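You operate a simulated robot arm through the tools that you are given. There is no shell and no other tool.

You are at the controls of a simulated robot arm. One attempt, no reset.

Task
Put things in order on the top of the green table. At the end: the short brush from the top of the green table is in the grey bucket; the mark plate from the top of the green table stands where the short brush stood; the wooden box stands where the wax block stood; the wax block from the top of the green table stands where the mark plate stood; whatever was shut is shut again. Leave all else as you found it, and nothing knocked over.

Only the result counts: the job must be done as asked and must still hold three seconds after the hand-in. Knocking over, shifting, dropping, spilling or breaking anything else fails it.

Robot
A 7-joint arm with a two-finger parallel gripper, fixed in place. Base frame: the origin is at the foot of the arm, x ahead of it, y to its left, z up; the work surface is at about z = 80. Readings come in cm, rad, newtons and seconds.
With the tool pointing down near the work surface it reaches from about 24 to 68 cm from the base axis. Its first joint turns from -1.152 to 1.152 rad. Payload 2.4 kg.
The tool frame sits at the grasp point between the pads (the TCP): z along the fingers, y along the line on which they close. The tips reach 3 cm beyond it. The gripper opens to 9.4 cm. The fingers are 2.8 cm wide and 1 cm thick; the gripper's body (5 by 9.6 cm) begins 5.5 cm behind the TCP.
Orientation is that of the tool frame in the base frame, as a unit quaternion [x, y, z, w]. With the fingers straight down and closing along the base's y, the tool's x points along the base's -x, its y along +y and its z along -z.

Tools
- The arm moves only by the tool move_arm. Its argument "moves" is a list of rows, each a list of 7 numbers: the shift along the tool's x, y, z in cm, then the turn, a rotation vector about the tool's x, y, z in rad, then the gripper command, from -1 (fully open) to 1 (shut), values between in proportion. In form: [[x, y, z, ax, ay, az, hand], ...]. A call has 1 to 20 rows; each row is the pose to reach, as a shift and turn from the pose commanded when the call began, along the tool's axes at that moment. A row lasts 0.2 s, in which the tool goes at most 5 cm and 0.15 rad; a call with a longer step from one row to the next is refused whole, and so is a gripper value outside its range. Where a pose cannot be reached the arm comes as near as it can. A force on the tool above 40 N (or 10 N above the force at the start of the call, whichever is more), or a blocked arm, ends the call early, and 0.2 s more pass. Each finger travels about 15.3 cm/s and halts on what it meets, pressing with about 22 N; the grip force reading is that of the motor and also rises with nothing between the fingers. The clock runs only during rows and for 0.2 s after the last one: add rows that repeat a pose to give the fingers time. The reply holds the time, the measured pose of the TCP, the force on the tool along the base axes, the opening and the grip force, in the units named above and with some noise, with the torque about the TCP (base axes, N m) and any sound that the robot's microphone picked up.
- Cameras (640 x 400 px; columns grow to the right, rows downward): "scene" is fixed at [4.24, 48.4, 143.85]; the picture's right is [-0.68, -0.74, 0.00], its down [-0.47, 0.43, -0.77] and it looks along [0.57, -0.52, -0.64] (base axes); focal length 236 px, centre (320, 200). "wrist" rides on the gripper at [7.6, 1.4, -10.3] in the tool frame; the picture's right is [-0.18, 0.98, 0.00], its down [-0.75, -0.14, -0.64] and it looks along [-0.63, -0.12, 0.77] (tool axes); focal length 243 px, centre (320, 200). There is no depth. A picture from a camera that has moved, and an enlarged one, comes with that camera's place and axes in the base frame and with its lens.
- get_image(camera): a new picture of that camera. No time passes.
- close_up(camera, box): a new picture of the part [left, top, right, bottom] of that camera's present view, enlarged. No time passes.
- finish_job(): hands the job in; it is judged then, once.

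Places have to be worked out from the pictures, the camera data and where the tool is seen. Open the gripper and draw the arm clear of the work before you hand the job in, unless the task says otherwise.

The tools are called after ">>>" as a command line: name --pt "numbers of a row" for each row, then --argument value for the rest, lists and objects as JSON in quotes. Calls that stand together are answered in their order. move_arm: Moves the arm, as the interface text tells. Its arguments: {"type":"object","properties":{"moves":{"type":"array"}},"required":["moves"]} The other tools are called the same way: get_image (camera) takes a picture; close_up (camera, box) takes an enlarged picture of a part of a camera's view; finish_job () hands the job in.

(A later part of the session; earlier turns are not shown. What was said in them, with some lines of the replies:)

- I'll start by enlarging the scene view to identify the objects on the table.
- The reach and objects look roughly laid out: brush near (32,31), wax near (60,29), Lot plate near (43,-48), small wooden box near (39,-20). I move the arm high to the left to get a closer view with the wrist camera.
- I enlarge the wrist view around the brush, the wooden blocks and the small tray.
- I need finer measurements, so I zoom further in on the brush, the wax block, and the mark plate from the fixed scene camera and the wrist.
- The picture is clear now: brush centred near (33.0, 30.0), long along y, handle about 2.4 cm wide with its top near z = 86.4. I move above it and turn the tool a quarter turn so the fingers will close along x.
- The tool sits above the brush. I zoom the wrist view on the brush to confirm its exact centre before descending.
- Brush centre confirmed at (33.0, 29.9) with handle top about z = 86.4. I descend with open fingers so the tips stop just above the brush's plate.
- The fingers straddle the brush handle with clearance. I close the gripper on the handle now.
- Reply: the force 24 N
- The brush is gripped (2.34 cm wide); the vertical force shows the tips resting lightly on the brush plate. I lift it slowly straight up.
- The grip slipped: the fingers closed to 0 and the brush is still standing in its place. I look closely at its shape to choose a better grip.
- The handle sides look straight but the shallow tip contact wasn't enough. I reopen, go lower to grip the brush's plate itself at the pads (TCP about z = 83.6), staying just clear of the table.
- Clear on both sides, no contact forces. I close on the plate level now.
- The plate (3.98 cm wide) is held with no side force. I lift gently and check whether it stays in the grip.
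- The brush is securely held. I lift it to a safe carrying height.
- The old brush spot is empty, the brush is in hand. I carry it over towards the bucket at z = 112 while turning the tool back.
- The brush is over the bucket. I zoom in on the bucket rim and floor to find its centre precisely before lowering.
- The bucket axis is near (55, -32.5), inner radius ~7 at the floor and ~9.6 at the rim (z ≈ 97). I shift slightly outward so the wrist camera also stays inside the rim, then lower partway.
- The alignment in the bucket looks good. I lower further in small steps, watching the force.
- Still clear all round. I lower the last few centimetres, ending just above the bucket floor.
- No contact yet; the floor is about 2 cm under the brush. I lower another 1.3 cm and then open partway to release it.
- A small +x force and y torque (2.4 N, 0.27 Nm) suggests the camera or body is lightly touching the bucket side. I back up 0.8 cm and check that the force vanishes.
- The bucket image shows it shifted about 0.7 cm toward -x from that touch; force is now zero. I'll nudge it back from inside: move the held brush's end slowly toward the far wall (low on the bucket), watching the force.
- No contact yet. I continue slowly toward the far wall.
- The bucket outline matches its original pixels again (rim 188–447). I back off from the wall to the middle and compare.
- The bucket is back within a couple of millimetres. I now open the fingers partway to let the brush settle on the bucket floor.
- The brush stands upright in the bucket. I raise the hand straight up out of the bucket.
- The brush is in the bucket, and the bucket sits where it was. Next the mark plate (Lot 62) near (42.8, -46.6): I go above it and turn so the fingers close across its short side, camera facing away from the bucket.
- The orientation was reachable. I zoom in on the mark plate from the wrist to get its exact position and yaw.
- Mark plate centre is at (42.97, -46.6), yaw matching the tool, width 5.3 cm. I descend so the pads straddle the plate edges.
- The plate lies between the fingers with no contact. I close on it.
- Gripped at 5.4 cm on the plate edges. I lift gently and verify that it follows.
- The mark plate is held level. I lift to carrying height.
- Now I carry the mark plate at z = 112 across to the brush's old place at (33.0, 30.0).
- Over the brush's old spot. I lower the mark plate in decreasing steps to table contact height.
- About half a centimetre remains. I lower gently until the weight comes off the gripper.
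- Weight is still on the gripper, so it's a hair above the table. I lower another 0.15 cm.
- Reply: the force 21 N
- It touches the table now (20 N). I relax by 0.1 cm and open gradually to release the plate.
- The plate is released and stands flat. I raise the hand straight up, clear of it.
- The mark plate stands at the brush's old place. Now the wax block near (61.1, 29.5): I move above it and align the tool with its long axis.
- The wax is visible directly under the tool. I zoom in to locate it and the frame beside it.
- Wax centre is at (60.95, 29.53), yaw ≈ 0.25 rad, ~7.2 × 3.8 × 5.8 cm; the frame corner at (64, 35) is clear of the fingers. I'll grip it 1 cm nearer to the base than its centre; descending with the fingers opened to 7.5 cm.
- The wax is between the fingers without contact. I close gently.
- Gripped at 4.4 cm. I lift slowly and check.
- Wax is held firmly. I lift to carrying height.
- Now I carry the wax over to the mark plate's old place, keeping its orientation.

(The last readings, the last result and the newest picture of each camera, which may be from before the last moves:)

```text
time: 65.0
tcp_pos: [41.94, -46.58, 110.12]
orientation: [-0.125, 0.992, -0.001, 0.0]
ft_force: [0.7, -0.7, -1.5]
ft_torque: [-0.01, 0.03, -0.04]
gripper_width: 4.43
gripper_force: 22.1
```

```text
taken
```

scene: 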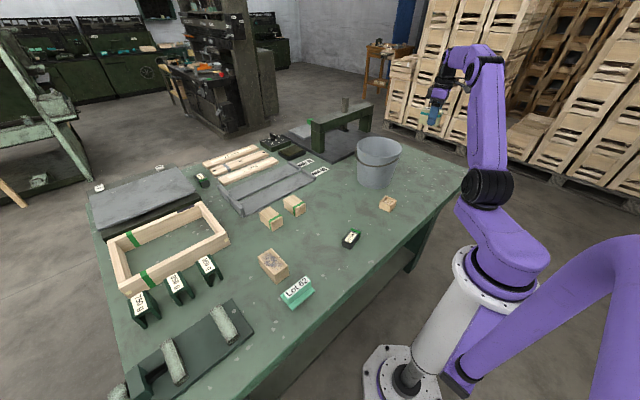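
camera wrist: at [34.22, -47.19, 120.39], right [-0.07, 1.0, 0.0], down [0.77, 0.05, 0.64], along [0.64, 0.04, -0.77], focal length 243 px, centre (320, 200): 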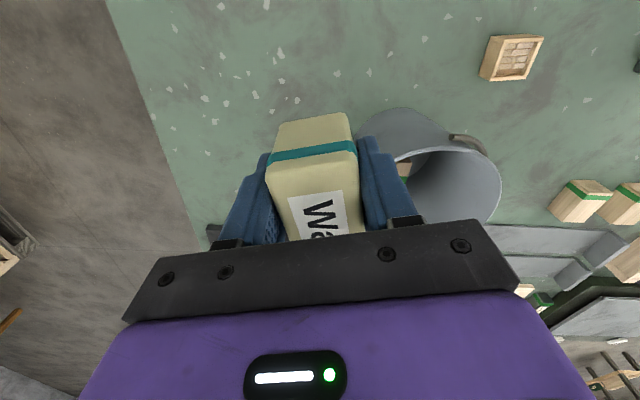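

In place above the spot. I lower it towards the table, slowing near the end.

>>> move_arm --pt "0 0 4 0 0 0 1" --pt "0 0 8 0 0 0 1" --pt "0 0 12 0 0 0 1" --pt "0 0 16 0 0 0 1" --pt "0 0 20 0 0 0 1" --pt "0 0 23 0 0 0 1" --pt "0 0 25 0 0 0 1" --pt "0 0 26 0 0 0 1" --pt "0 0 26 0 0 0 1"

>>> close_up --camera "scene" --box '[350, 120, 450, 200]'

>>> get_image --camera "wrist"

```text
time: 67.0
tcp_pos: [42.03, -46.7, 84.06]
orientation: [-0.125, 0.992, 0.001, 0.0]
ft_force: [0.4, 0.0, -0.9]
ft_torque: [0.0, 0.04, 0.0]
gripper_width: 4.42
gripper_force: 21.7
```

```text
5.00 times, centred on (400, 160) of scene
camera zoom: at [4.24, 48.4, 143.85], right [-0.68, -0.74, 0.0], down [-0.47, 0.43, -0.77], along [0.57, -0.52, -0.64], focal length 1181 px, centre (-80, 400)
```

zoom: 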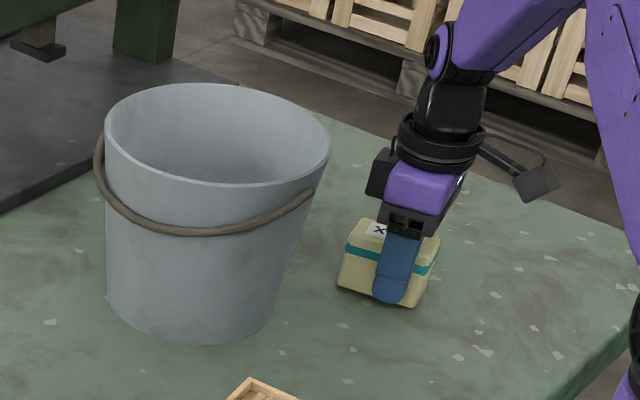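

```text
taken
camera wrist: at [34.31, -47.19, 94.32], right [-0.07, 1.0, 0.0], down [0.76, 0.05, 0.64], along [0.64, 0.04, -0.77], focal length 243 px, centre (320, 200)
```

wrist: 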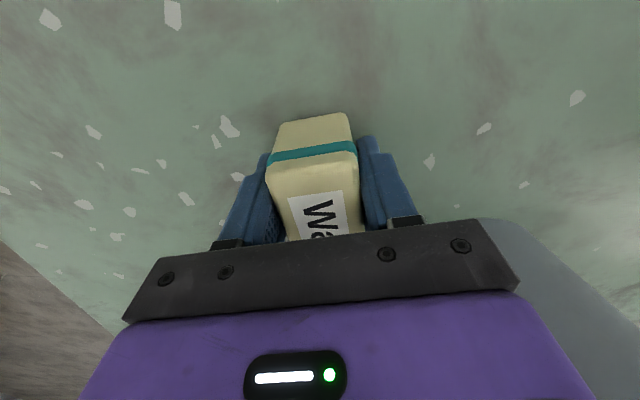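

Nearly on the table. I lower in fine steps until it touches.

>>> move_arm --pt "0 0 0.15 0 0 0 1" --pt "0 0 0.3 0 0 0 1" --pt "0 0 0.3 0 0 0 1"

```text
time: 67.8
tcp_pos: [42.07, -46.56, 83.7]
orientation: [-0.126, 0.992, 0.0, 0.0]
ft_force: [-0.9, -0.6, -1.8]
ft_torque: [-0.01, 0.01, -0.03]
gripper_width: 4.43
gripper_force: 21.7
```

Weight still hangs on the gripper; I go down a little more.

>>> move_arm --pt "0 0 0.06 0 0 0 1" --pt "0 0 0.12 0 0 0 1" --pt "0 0 0.12 0 0 0 1"

```text
time: 68.6
tcp_pos: [42.13, -46.72, 83.63]
orientation: [-0.125, 0.992, 0.0, -0.001]
ft_force: [0.2, 0.8, 2.1]
ft_torque: [0.14, -0.12, 0.05]
gripper_width: 4.41
gripper_force: 21.9
```

The wax now touches the table (force reversed to +2 N). I open gradually to release it.

>>> move_arm --pt "0 0 0 0 0 0 0.05" --pt "0 0 0 0 0 0 -0.1" --pt "0 0 0 0 0 0 -0.4" --pt "0 0 0 0 0 0 -0.6" --pt "0 0 0 0 0 0 -0.6"

>>> get_image --camera "wrist"

```text
time: 69.8
tcp_pos: [42.0, -46.71, 83.65]
orientation: [-0.126, 0.992, 0.0, 0.0]
ft_force: [-0.9, 0.0, 0.1]
ft_torque: [0.04, 0.0, 0.01]
gripper_width: 7.52
gripper_force: 0.0
```

```text
taken
camera wrist: at [34.33, -47.23, 93.9], right [-0.07, 1.0, 0.0], down [0.76, 0.05, 0.64], along [0.64, 0.04, -0.77], focal length 243 px, centre (320, 200)
```

wrist: 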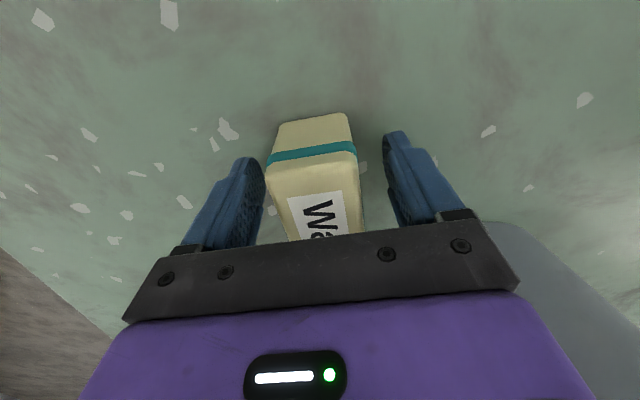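

Released and upright. I raise the hand straight up.

>>> move_arm --pt "0 0 -0.8 0 0 0 -0.6" --pt "0 0 -2.5 0 0 0 -0.6" --pt "0 0 -5.5 0 0 0 -0.6" --pt "0 0 -9.5 0 0 0 -0.6" --pt "0 0 -13.5 0 0 0 -0.6" --pt "0 0 -17.5 0 0 0 -0.6" --pt "0 0 -21.5 0 0 0 -1" --pt "0 0 -21.5 0 0 0 -1"

>>> get_image --camera "wrist"

>>> close_up --camera "scene" --box '[350, 120, 450, 200]'

```text
time: 71.6
tcp_pos: [42.15, -46.52, 105.01]
orientation: [-0.125, 0.992, 0.0, 0.0]
ft_force: [-0.6, 0.0, 0.0]
ft_torque: [0.01, -0.01, 0.01]
gripper_width: 9.4
gripper_force: 0.1
```

```text
taken
camera wrist: at [34.37, -47.11, 115.38], right [-0.07, 1.0, 0.0], down [0.77, 0.05, 0.64], along [0.64, 0.04, -0.77], focal length 243 px, centre (320, 200)
```

wrist: 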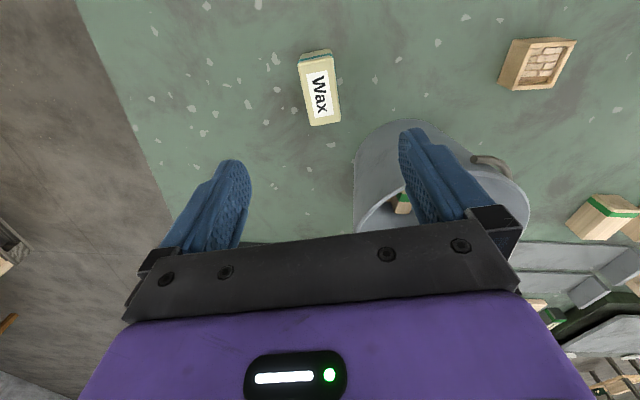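

```text
5.00 times, centred on (400, 160) of scene
camera zoom: at [4.24, 48.4, 143.85], right [-0.68, -0.74, 0.0], down [-0.47, 0.43, -0.77], along [0.57, -0.52, -0.64], focal length 1181 px, centre (-80, 400)
```

zoom: 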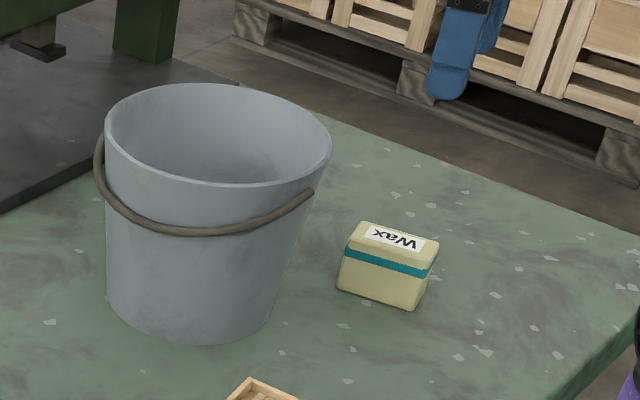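

The wax stands at about (42.8, -46.5). Now the small wooden box near (38.9, -20.7): I move above it and align with its sides.

>>> move_arm --pt "-0.39 3.75 0 0 0 0.018 -1" --pt "-0.77 7.5 0 0 0 0.035 -1" --pt "-1.16 11.25 0 0 0 0.052 -1" --pt "-1.54 15 0 0 0 0.07 -1" --pt "-1.93 18.75 0 0 0 0.087 -1" --pt "-2.31 22.5 0 0 0 0.105 -1" --pt "-2.7 26.25 0 0 0 0.122 -1" --pt "-2.7 26.25 0 0 0 0.122 -1"

>>> get_image --camera "wrist"

>>> close_up --camera "wrist" --box '[270, 20, 390, 140]'

```text
time: 73.4
tcp_pos: [38.09, -20.53, 105.17]
orientation: [-0.064, 0.998, 0.0, 0.0]
ft_force: [-0.1, 0.5, -0.7]
ft_torque: [0.02, 0.02, -0.01]
gripper_width: 9.37
gripper_force: 0.1
```

```text
taken
camera wrist: at [30.4, -20.12, 115.37], right [0.06, 1.0, 0.0], down [0.77, -0.04, 0.64], along [0.64, -0.04, -0.77], focal length 243 px, centre (320, 200)
```

wrist: 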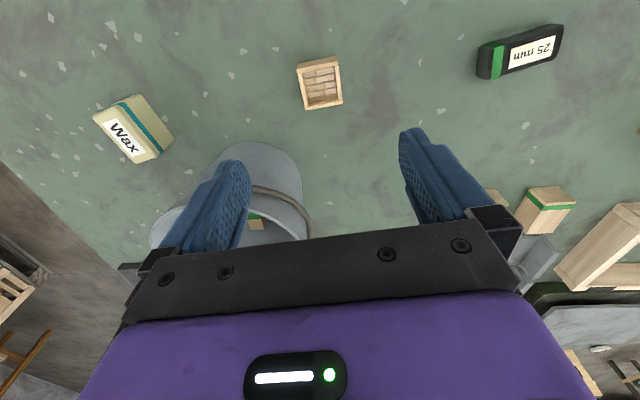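

```text
3.33 times, centred on (330, 80) of wrist
camera zoom: at [30.4, -20.12, 115.37], right [0.06, 1.0, 0.0], down [0.77, -0.04, 0.64], along [0.64, -0.04, -0.77], focal length 809 px, centre (287, 600)
```

zoom: 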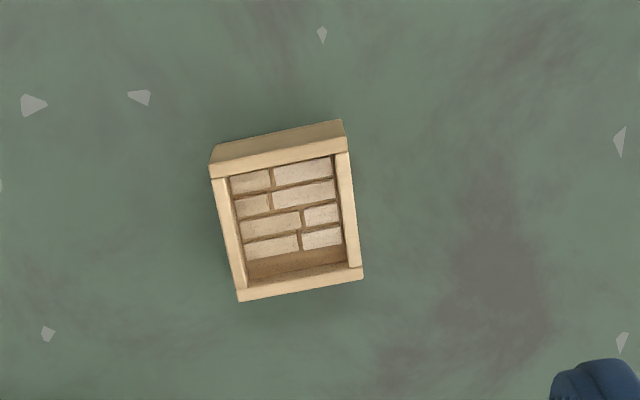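

Box centre is (39.06, -20.5), yaw 0.125, about 4.6 × 4.9 cm; the tool is aligned. I descend so the pads straddle its sides.

>>> move_arm --pt "0 -0.05 4 0 0 0 -1" --pt "0 -0.05 8 0 0 0 -1" --pt "0 -0.05 12 0 0 0 -1" --pt "0 -0.05 15.5 0 0 0 -1" --pt "0 -0.05 18.5 0 0 0 -1" --pt "0 -0.05 20.4 0 0 0 -1" --pt "0 -0.05 21.3 0 0 0 -1" --pt "0 -0.05 21.6 0 0 0 -1" --pt "0 -0.05 21.6 0 0 0 -1"

>>> get_image --camera "wrist"

>>> close_up --camera "scene" --box '[340, 160, 430, 230]'

```text
time: 75.4
tcp_pos: [38.22, -20.72, 83.48]
orientation: [-0.065, 0.998, 0.001, 0.0]
ft_force: [0.2, 0.1, 0.2]
ft_torque: [-0.02, -0.01, 0.0]
gripper_width: 9.39
gripper_force: 0.0
```

```text
taken
camera wrist: at [30.49, -20.23, 93.76], right [0.06, 1.0, 0.0], down [0.77, -0.04, 0.64], along [0.64, -0.04, -0.77], focal length 243 px, centre (320, 200)
```

wrist: 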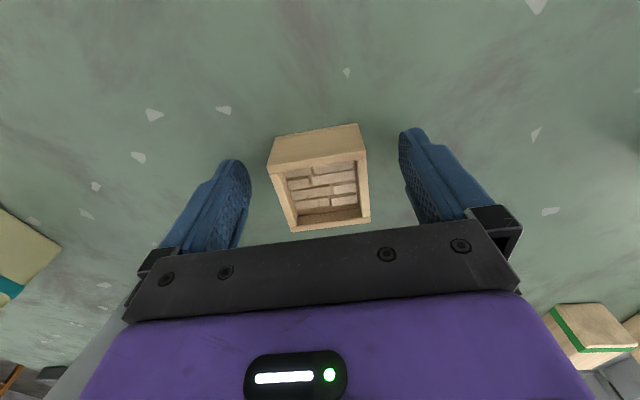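

```text
5.71 times, centred on (385, 195) of scene
camera zoom: at [4.24, 48.4, 143.85], right [-0.68, -0.74, 0.0], down [-0.47, 0.43, -0.77], along [0.57, -0.52, -0.64], focal length 1350 px, centre (-51, 229)
```

zoom: 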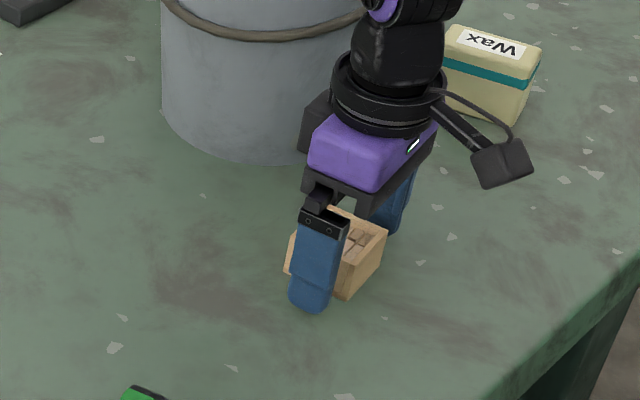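

The box sits between the fingers, no contact. I close slowly so its contents stay put.

>>> move_arm --pt "0 0 0 0 0 0 -0.7" --pt "0 0 0 0 0 0 -0.45" --pt "0 0 0 0 0 0 -0.25" --pt "0 0 0 0 0 0 -0.1" --pt "0 0 0 0 0 0 0.0" --pt "0 0 0 0 0 0 0.3" --pt "0 0 0 0 0 0 0.3" --pt "0 0 0 0 0 0 0.6" --pt "0 0 0 0 0 0 1" --pt "0 0 0 0 0 0 1"

>>> get_image --camera "wrist"

>>> close_up --camera "scene" --box '[360, 180, 420, 225]'

```text
time: 77.6
tcp_pos: [38.28, -20.74, 83.55]
orientation: [-0.064, 0.998, 0.0, 0.0]
ft_force: [0.3, -0.1, 2.9]
ft_torque: [-0.11, -0.02, -0.04]
gripper_width: 5.37
gripper_force: 21.8
```

```text
taken
camera wrist: at [30.48, -20.23, 93.78], right [0.06, 1.0, 0.0], down [0.77, -0.04, 0.64], along [0.64, -0.04, -0.77], focal length 243 px, centre (320, 200)
```

wrist: 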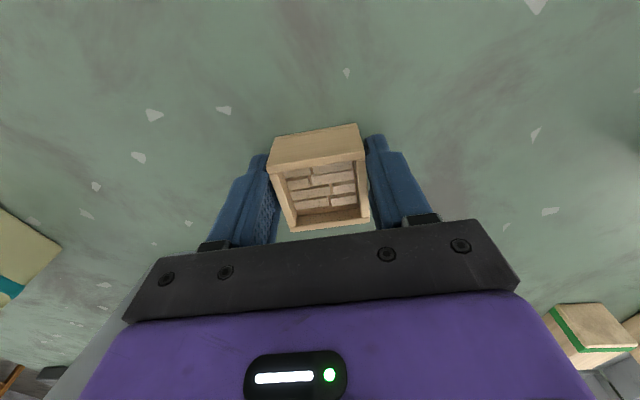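

```text
8.89 times, centred on (390, 202) of scene
camera zoom: at [4.24, 48.41, 143.85], right [-0.68, -0.74, 0.0], down [-0.47, 0.43, -0.77], along [0.57, -0.52, -0.64], focal length 2100 px, centre (-302, 178)
```

zoom: 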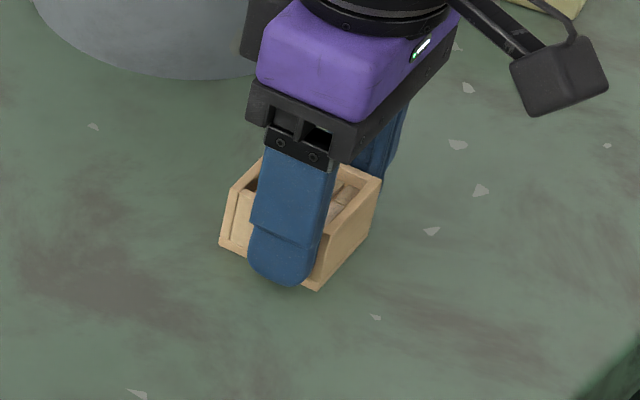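

Width reads 5.37 cm (the box is slightly wider at its foot). I test with a very small lift to see whether the grip holds.

>>> move_arm --pt "0 0 -0.1 0 0 0 1" --pt "0 0 -0.2 0 0 0 1" --pt "0 0 -0.35 0 0 0 1" --pt "0 0 -0.35 0 0 0 1"

>>> close_up --camera "scene" --box '[360, 180, 420, 225]'

>>> get_image --camera "wrist"

```text
time: 78.6
tcp_pos: [38.12, -20.69, 83.84]
orientation: [-0.064, 0.998, 0.0, 0.0]
ft_force: [-0.5, -1.1, -1.0]
ft_torque: [0.02, 0.02, 0.0]
gripper_width: 5.39
gripper_force: 22.2
```

```text
8.89 times, centred on (390, 202) of scene
camera zoom: at [4.24, 48.4, 143.85], right [-0.68, -0.74, 0.0], down [-0.47, 0.43, -0.77], along [0.57, -0.52, -0.64], focal length 2100 px, centre (-302, 178)
```

zoom: 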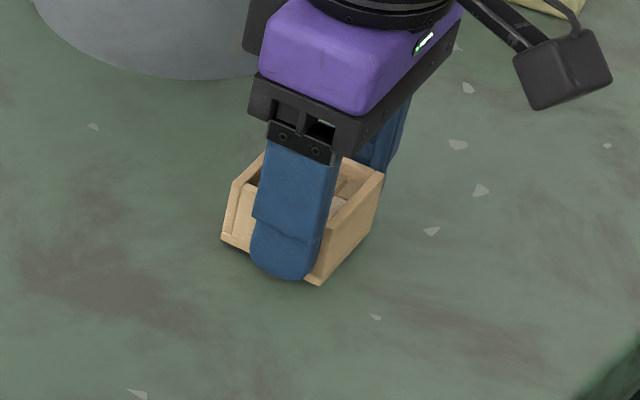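

```text
taken
camera wrist: at [30.43, -20.23, 94.14], right [0.06, 1.0, 0.0], down [0.77, -0.04, 0.64], along [0.64, -0.04, -0.77], focal length 243 px, centre (320, 200)
```

wrist: 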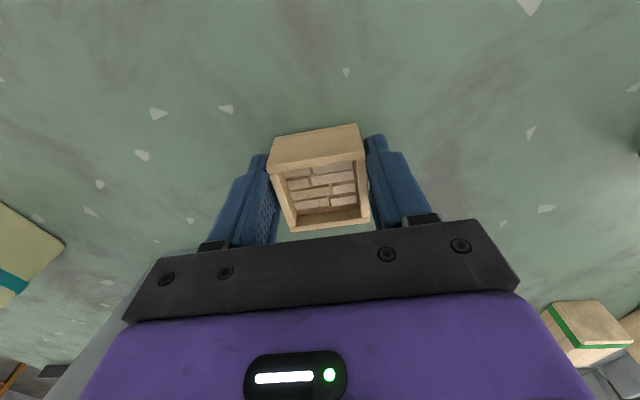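

The box lifts with the gripper and stays level (about 1 N). I raise it smoothly to z ≈ 97.

>>> move_arm --pt "0 0 -0.4 0 0 0 1" --pt "0 0 -1 0 0 0 1" --pt "0 0 -2 0 0 0 1" --pt "0 0 -3.3 0 0 0 1" --pt "0 0 -4.8 0 0 0 1" --pt "0 0 -6.5 0 0 0 1" --pt "0 0 -8.3 0 0 0 1" --pt "0 0 -10 0 0 0 1" --pt "0 0 -11.5 0 0 0 1" --pt "0 0 -12.6 0 0 0 1" --pt "0 0 -13.2 0 0 0 1" --pt "0 0 -13.2 0 0 0 1"

>>> get_image --camera "wrist"

>>> close_up --camera "scene" --box '[340, 130, 420, 220]'

```text
time: 81.2
tcp_pos: [38.15, -20.61, 97.06]
orientation: [-0.064, 0.998, 0.0, 0.0]
ft_force: [0.6, -0.2, -0.6]
ft_torque: [-0.02, 0.02, 0.01]
gripper_width: 5.38
gripper_force: 21.9
```

```text
taken
camera wrist: at [30.43, -20.23, 107.4], right [0.06, 1.0, 0.0], down [0.77, -0.04, 0.64], along [0.64, -0.04, -0.77], focal length 243 px, centre (320, 200)
```

wrist: 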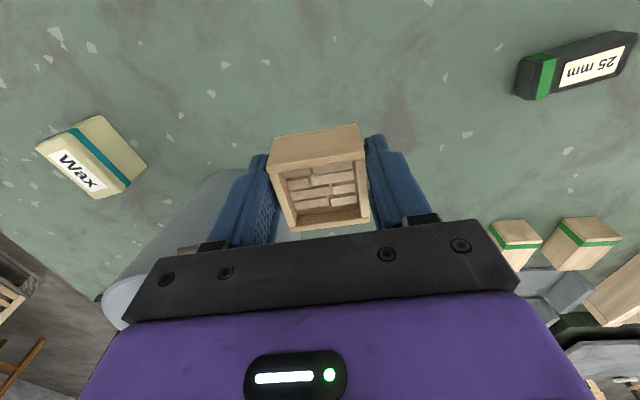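

```text
4.44 times, centred on (380, 175) of scene
camera zoom: at [4.24, 48.4, 143.85], right [-0.68, -0.74, 0.0], down [-0.47, 0.43, -0.77], along [0.57, -0.52, -0.64], focal length 1050 px, centre (53, 311)
```

zoom: 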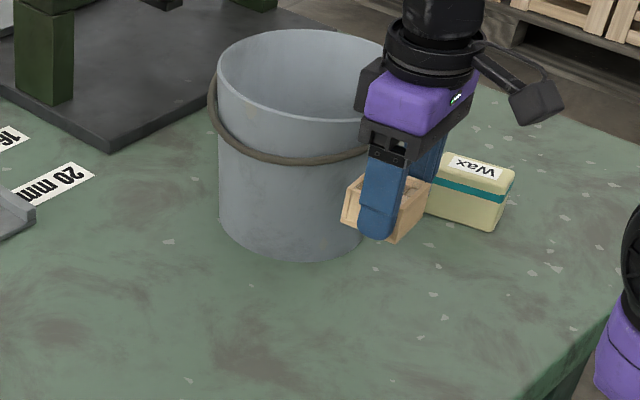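

The box is level with contents intact. I carry it smoothly (eased motion) to above the wax's old place.

>>> move_arm --pt "-0.19 0.32 0 0 0 0 1" --pt "-0.76 1.27 0 0 0 0 1" --pt "-1.7 2.83 0 0 0 0 1" --pt "-2.96 4.94 0 0 0 0 1" --pt "-4.54 7.56 0 0 0 0 1" --pt "-6.37 10.61 0 0 0 0 1" --pt "-8.41 14.02 0 0 0 0 1" --pt "-10.61 17.68 0 0 0 0 1" --pt "-12.89 21.49 0 0 0 0 1" --pt "-15.22 25.36 0 0 0 0 1" --pt "-17.5 29.17 0 0 0 0 1" --pt "-19.7 32.83 0 0 0 0 1" --pt "-21.74 36.24 0 0 0 0 1" --pt "-23.57 39.29 0 0 0 0 1" --pt "-25.15 41.91 0 0 0 0 1" --pt "-26.42 44.03 0 0 0 0 1" --pt "-27.35 45.58 0 0 0 0 1" --pt "-27.92 46.53 0 0 0 0 1" --pt "-28.11 46.85 0 0 0 0 1" --pt "-28.11 46.85 0 0 0 0 1"

>>> get_image --camera "wrist"

>>> get_image --camera "scene"

```text
time: 85.4
tcp_pos: [59.92, 29.45, 97.05]
orientation: [-0.065, 0.998, 0.0, 0.0]
ft_force: [-0.2, 0.3, -1.0]
ft_torque: [0.01, -0.01, -0.01]
gripper_width: 5.39
gripper_force: 22.0
```

```text
taken
camera wrist: at [52.3, 29.87, 107.31], right [0.06, 1.0, 0.0], down [0.77, -0.04, 0.64], along [0.64, -0.04, -0.77], focal length 243 px, centre (320, 200)
```

wrist: 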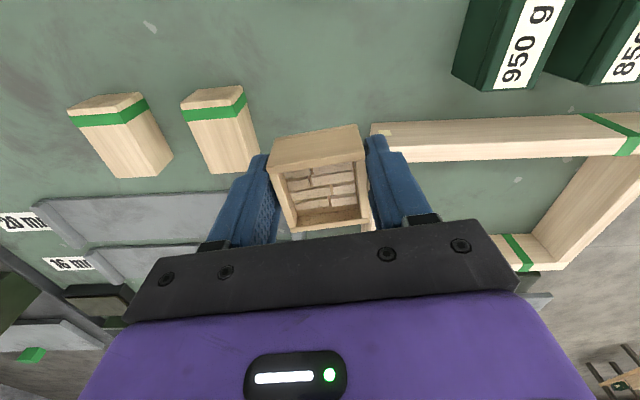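

```text
taken
```

scene: 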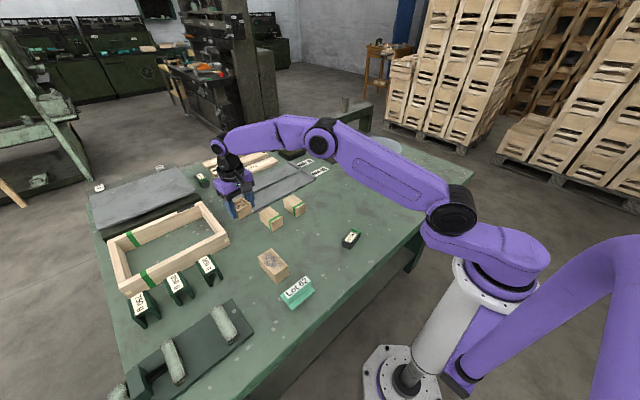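

In position at (59.95, 29.4). I lower the box smoothly, slowing near the table.

>>> move_arm --pt "0 0 0.5 0 0 0 1" --pt "0 0 1.5 0 0 0 1" --pt "0 0 3 0 0 0 1" --pt "0 0 5 0 0 0 1" --pt "0 0 7 0 0 0 1" --pt "0 0 9 0 0 0 1" --pt "0 0 10.6 0 0 0 1" --pt "0 0 11.8 0 0 0 1" --pt "0 0 12.6 0 0 0 1" --pt "0 0 13 0 0 0 1" --pt "0 0 13 0 0 0 1"

>>> close_up --camera "scene" --box '[200, 180, 320, 270]'

>>> get_image --camera "wrist"

```text
time: 87.8
tcp_pos: [59.93, 29.48, 83.95]
orientation: [-0.064, 0.998, -0.001, 0.0]
ft_force: [-0.6, 0.0, -0.7]
ft_torque: [-0.02, 0.0, 0.0]
gripper_width: 5.39
gripper_force: 22.0
```

```text
4.44 times, centred on (260, 225) of scene
camera zoom: at [4.24, 48.4, 143.85], right [-0.68, -0.74, 0.0], down [-0.47, 0.43, -0.77], along [0.57, -0.52, -0.64], focal length 1050 px, centre (587, 89)
```

zoom: 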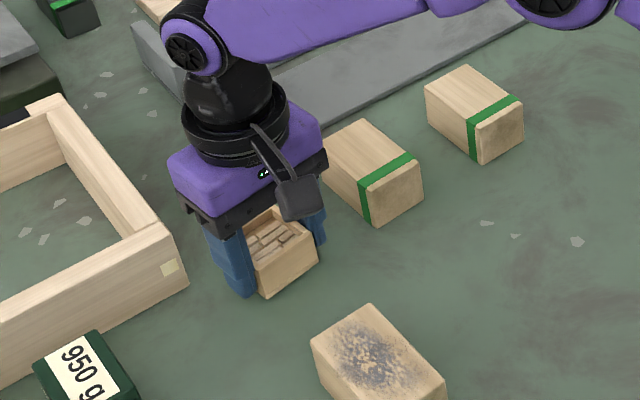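

```text
taken
camera wrist: at [52.3, 29.85, 94.35], right [0.06, 1.0, 0.0], down [0.77, -0.04, 0.64], along [0.64, -0.04, -0.77], focal length 243 px, centre (320, 200)
```

wrist: 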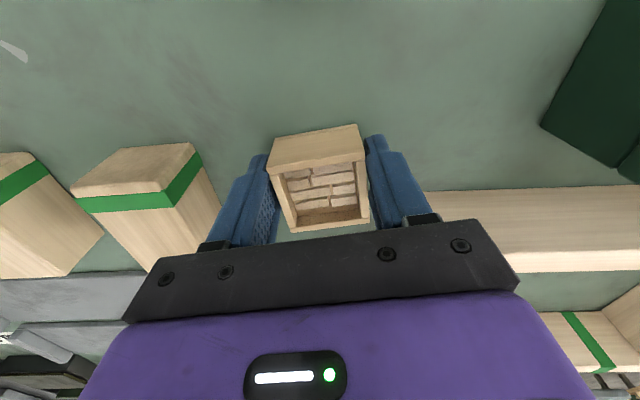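

About 0.4 cm above the table. I go down in fine steps until contact.

>>> move_arm --pt "0 0 0.15 0 0 0 1" --pt "0 0 0.3 0 0 0 1" --pt "0 0 0.42 0 0 0 1" --pt "0 0 0.42 0 0 0 1"

```text
time: 88.8
tcp_pos: [60.09, 29.47, 83.68]
orientation: [-0.065, 0.998, 0.0, 0.0]
ft_force: [0.5, 0.0, -0.5]
ft_torque: [-0.01, -0.01, -0.04]
gripper_width: 5.4
gripper_force: 21.7
```

Still hanging by a hair; another small step down.

>>> move_arm --pt "0 0 0.06 0 0 0 1" --pt "0 0 0.13 0 0 0 1" --pt "0 0 0.13 0 0 0 1"

```text
time: 89.6
tcp_pos: [60.1, 29.35, 83.58]
orientation: [-0.065, 0.998, 0.0, 0.0]
ft_force: [-0.1, -0.1, -1.3]
ft_torque: [-0.02, 0.01, 0.03]
gripper_width: 5.4
gripper_force: 22.2
```

>>> move_arm --pt "0 0 0.05 0 0 0 1" --pt "0 0 0.1 0 0 0 1" --pt "0 0 0.1 0 0 0 1"

```text
time: 90.4
tcp_pos: [60.15, 29.49, 83.54]
orientation: [-0.064, 0.998, 0.0, 0.001]
ft_force: [-2.8, -1.9, 10.1]
ft_torque: [-0.18, 0.03, -0.06]
gripper_width: 5.4
gripper_force: 22.1
```

The box touches the table now (10 N). I relax slightly and open gradually to let it stand.

>>> move_arm --pt "0 0 -0.06 0 0 0 1" --pt "0 0 -0.06 0 0 0 -0.1" --pt "0 0 -0.06 0 0 0 -0.2" --pt "0 0 -0.06 0 0 0 -0.35" --pt "0 0 -0.06 0 0 0 -0.55" --pt "0 0 -0.06 0 0 0 -0.65" --pt "0 0 -0.06 0 0 0 -0.65"

>>> get_image --camera "wrist"

>>> close_up --camera "scene" --box '[200, 180, 320, 270]'

```text
time: 92.0
tcp_pos: [60.16, 29.42, 83.56]
orientation: [-0.065, 0.998, -0.001, 0.0]
ft_force: [-1.3, -0.5, 0.3]
ft_torque: [-0.03, -0.02, 0.02]
gripper_width: 7.78
gripper_force: 0.1
```

```text
taken
camera wrist: at [52.32, 29.85, 93.76], right [0.06, 1.0, 0.0], down [0.77, -0.04, 0.64], along [0.64, -0.04, -0.77], focal length 243 px, centre (320, 200)
```

wrist: 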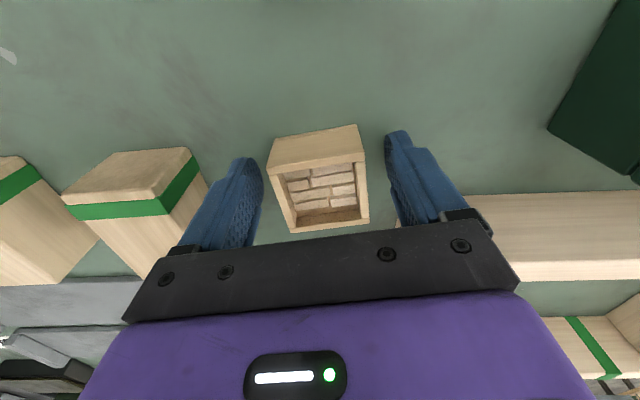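

```text
4.44 times, centred on (260, 225) of scene
camera zoom: at [4.24, 48.4, 143.85], right [-0.68, -0.74, 0.0], down [-0.47, 0.43, -0.77], along [0.57, -0.52, -0.64], focal length 1050 px, centre (587, 89)
```

zoom: 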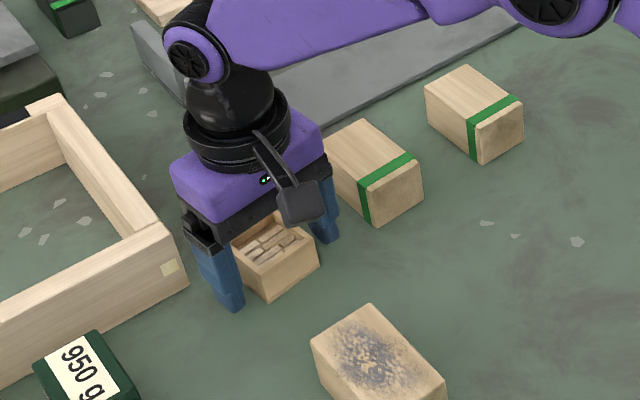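

The box stands released with its contents in place. I raise the hand straight up.

>>> move_arm --pt "0 0 -0.6 0 0 0 -0.65" --pt "0 0 -2 0 0 0 -0.65" --pt "0 0 -4.5 0 0 0 -0.65" --pt "0 0 -8 0 0 0 -0.65" --pt "0 0 -12 0 0 0 -0.65" --pt "0 0 -16 0 0 0 -0.65" --pt "0 0 -20 0 0 0 -0.65" --pt "0 0 -24 0 0 0 -1" --pt "0 0 -27 0 0 0 -1" --pt "0 0 -27 0 0 0 -1"

>>> get_image --camera "wrist"

>>> close_up --camera "wrist" --box '[240, 20, 420, 140]'

```text
time: 94.2
tcp_pos: [59.85, 29.4, 110.17]
orientation: [-0.066, 0.998, 0.0, 0.0]
ft_force: [-0.8, -0.3, 0.7]
ft_torque: [0.0, 0.01, 0.0]
gripper_width: 9.4
gripper_force: 0.1
```

```text
taken
camera wrist: at [52.07, 29.71, 120.62], right [0.06, 1.0, 0.0], down [0.77, -0.04, 0.64], along [0.64, -0.04, -0.77], focal length 243 px, centre (320, 200)
```

wrist: 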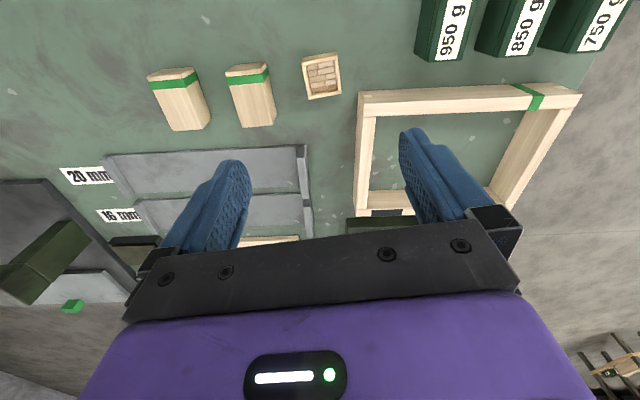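

```text
3.33 times, centred on (330, 80) of wrist
camera zoom: at [52.07, 29.71, 120.62], right [0.06, 1.0, 0.0], down [0.77, -0.04, 0.64], along [0.64, -0.04, -0.77], focal length 809 px, centre (287, 600)
```

zoom: 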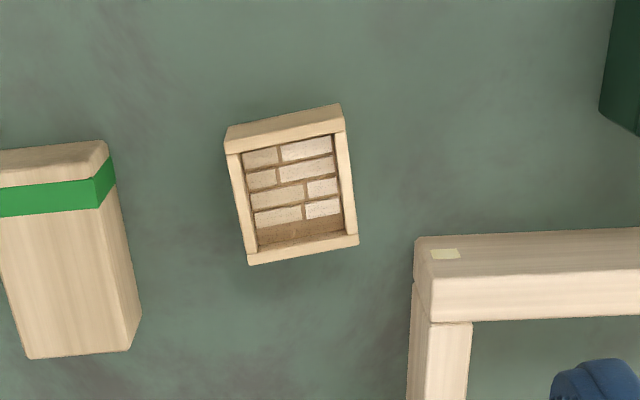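

The box is centred at (60.95, 29.5), exactly on the wax's old place. I withdraw the arm to its starting pose to check the whole table.

>>> move_arm --pt "1.77 -3.47 -1.2 0 0 0.011 -1" --pt "3.55 -6.93 -2.4 0 0 0.021 -1" --pt "5.32 -10.4 -3.6 0 0 0.032 -1" --pt "7.1 -13.87 -4.8 0 0 0.043 -1" --pt "8.87 -17.33 -6 0 0 0.054 -1" --pt "10.65 -20.8 -7.2 0 0 0.064 -1" --pt "12.42 -24.27 -8.3 0 0 0.075 -1" --pt "14.19 -27.73 -9.5 0 0 0.086 -1" --pt "15.97 -31.2 -10.7 0 0 0.097 -1" --pt "17.74 -34.67 -11.9 0 0 0.107 -1" --pt "19.52 -38.13 -13.1 0 0 0.118 -1" --pt "21.29 -41.6 -14.3 0 0 0.129 -1" --pt "21.29 -41.6 -14.3 0 0 0.129 -1"

>>> get_image --camera "scene"

>>> get_image --camera "wrist"

>>> close_up --camera "scene" --box '[340, 125, 420, 195]'

>>> close_up --camera "scene" --box '[200, 120, 440, 270]'

>>> close_up --camera "scene" --box '[80, 180, 320, 330]'

```text
time: 97.0
tcp_pos: [44.32, -14.62, 124.81]
orientation: [0.0, 1.0, 0.0, 0.0]
ft_force: [-0.7, -0.5, -0.4]
ft_torque: [0.01, 0.01, -0.01]
gripper_width: 9.39
gripper_force: 0.0
```

```text
taken
```

scene: 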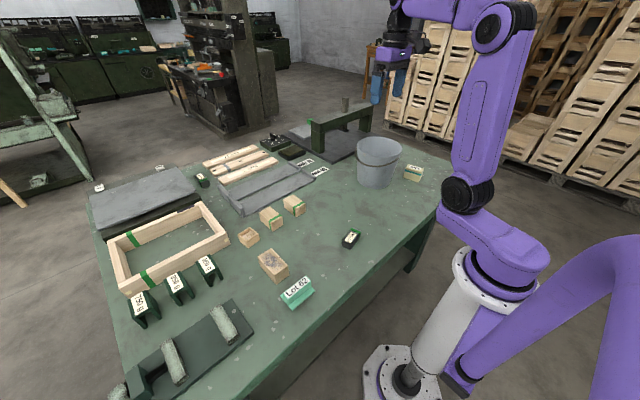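

```text
taken
camera wrist: at [36.64, -13.15, 135.07], right [0.18, 0.98, 0.0], down [0.75, -0.14, 0.64], along [0.63, -0.12, -0.77], focal length 243 px, centre (320, 200)
```

wrist: 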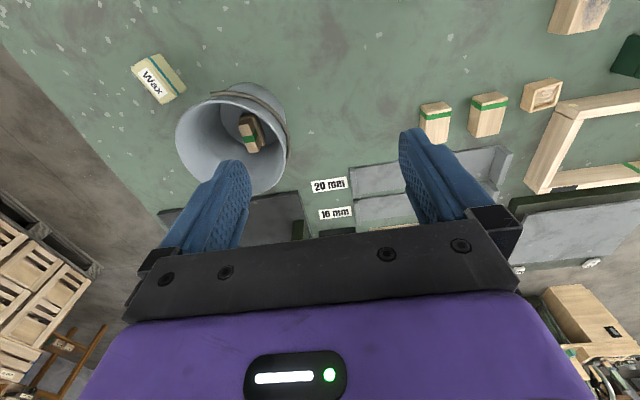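

```text
5.71 times, centred on (380, 160) of scene
camera zoom: at [4.24, 48.4, 143.85], right [-0.68, -0.74, 0.0], down [-0.47, 0.43, -0.77], along [0.57, -0.52, -0.64], focal length 1350 px, centre (-23, 429)
```

zoom: 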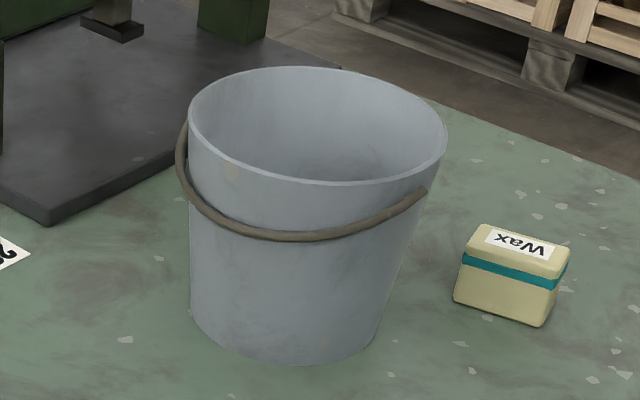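

```text
2.67 times, centred on (320, 195) of scene
camera zoom: at [4.24, 48.4, 143.85], right [-0.68, -0.74, 0.0], down [-0.47, 0.43, -0.77], along [0.57, -0.52, -0.64], focal length 630 px, centre (320, 213)
```

zoom: 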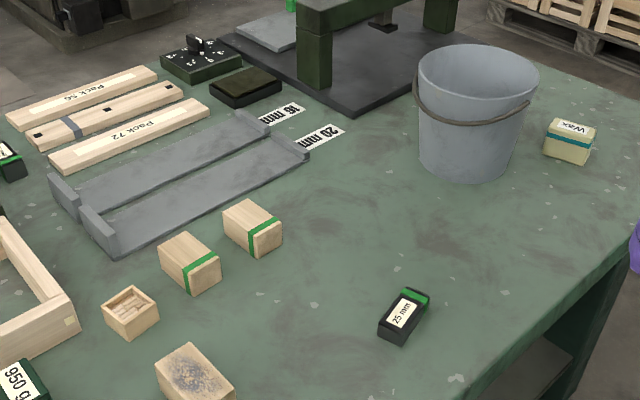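

```text
2.67 times, centred on (200, 255) of scene
camera zoom: at [4.24, 48.4, 143.85], right [-0.68, -0.74, 0.0], down [-0.47, 0.43, -0.77], along [0.57, -0.52, -0.64], focal length 630 px, centre (640, 53)
```

zoom: 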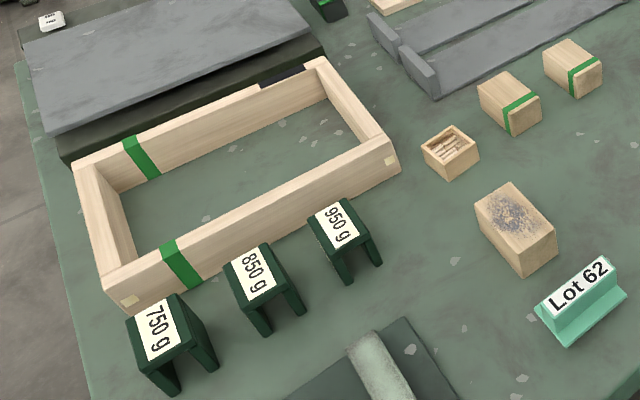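

All objects are in their new places and neighbours look untouched. I zoom into the bucket once more to confirm the brush rests properly inside.

>>> close_up --camera "wrist" --box '[120, 40, 300, 200]'

>>> close_up --camera "wrist" --box '[400, 0, 640, 150]'

```text
2.50 times, centred on (210, 120) of wrist
camera zoom: at [36.64, -13.15, 135.07], right [0.18, 0.98, 0.0], down [0.75, -0.14, 0.64], along [0.63, -0.12, -0.77], focal length 606 px, centre (595, 400)
```

zoom: 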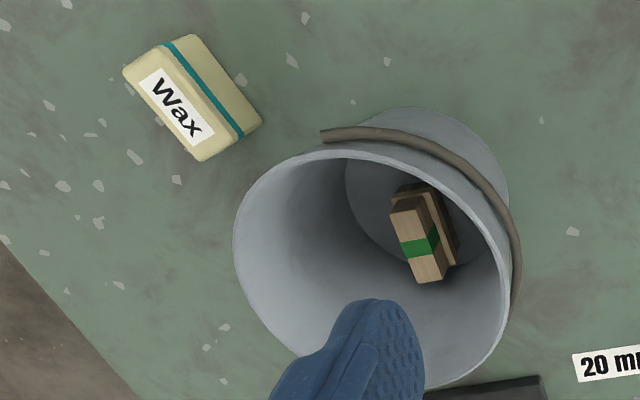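

```text
2.67 times, centred on (520, 75) of wrist
camera zoom: at [36.64, -13.15, 135.07], right [0.18, 0.98, 0.0], down [0.75, -0.14, 0.64], along [0.63, -0.12, -0.77], focal length 647 px, centre (-213, 533)
```

zoom: 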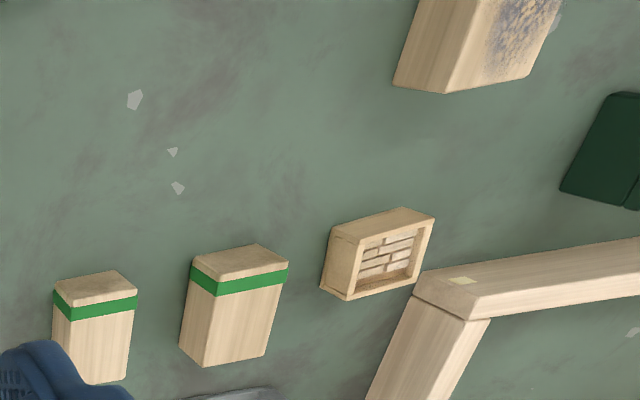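

Brush stands inside the bucket, the mark plate, wax block and wooden box are in their new places, the bucket outline matches its original position, and the arm is clear with the gripper open. I hand the job in.

>>> finish_job

```text
The job is handed in.
```

The job is handed in, and the last pictures show everything where you asked. Two slips happened along the way: I bumped the bucket, and the first grip on the brush failed.

| Object | Now stands at (x, y in cm) | Note |
|---|---|---|
| Short brush | in the grey bucket | upright on the bucket floor |
| Mark plate (Lot 62) | (33.0, 30.0) | where the brush stood |
| Wax block | about (42.8, -46.5) | where the mark plate stood |
| Wooden box | (60.95, 29.5) | where the wax block stood, small blocks still inside |

- **Object names:** I took "mark plate" to be the green Lot 62 piece and "wooden box" to be the small open crate. Neither name is written on the objects.
- **Bucket moved briefly:** while I lowered the brush, the arm touched the bucket and pushed it about 0.7 cm toward the base. I pushed it back. In the pictures its outline is within a few millimetres of the start, though it or its handle may be turned by a few degrees.
- **Brush grip:** the first grip on the brush's handle slipped before the brush left the table. I gripped it lower by its plate instead, and nothing was dropped or knocked over.
- **Nothing to shut:** I found nothing that was closed and opened nothing.

The gripper is open and the arm is back at its starting pose.
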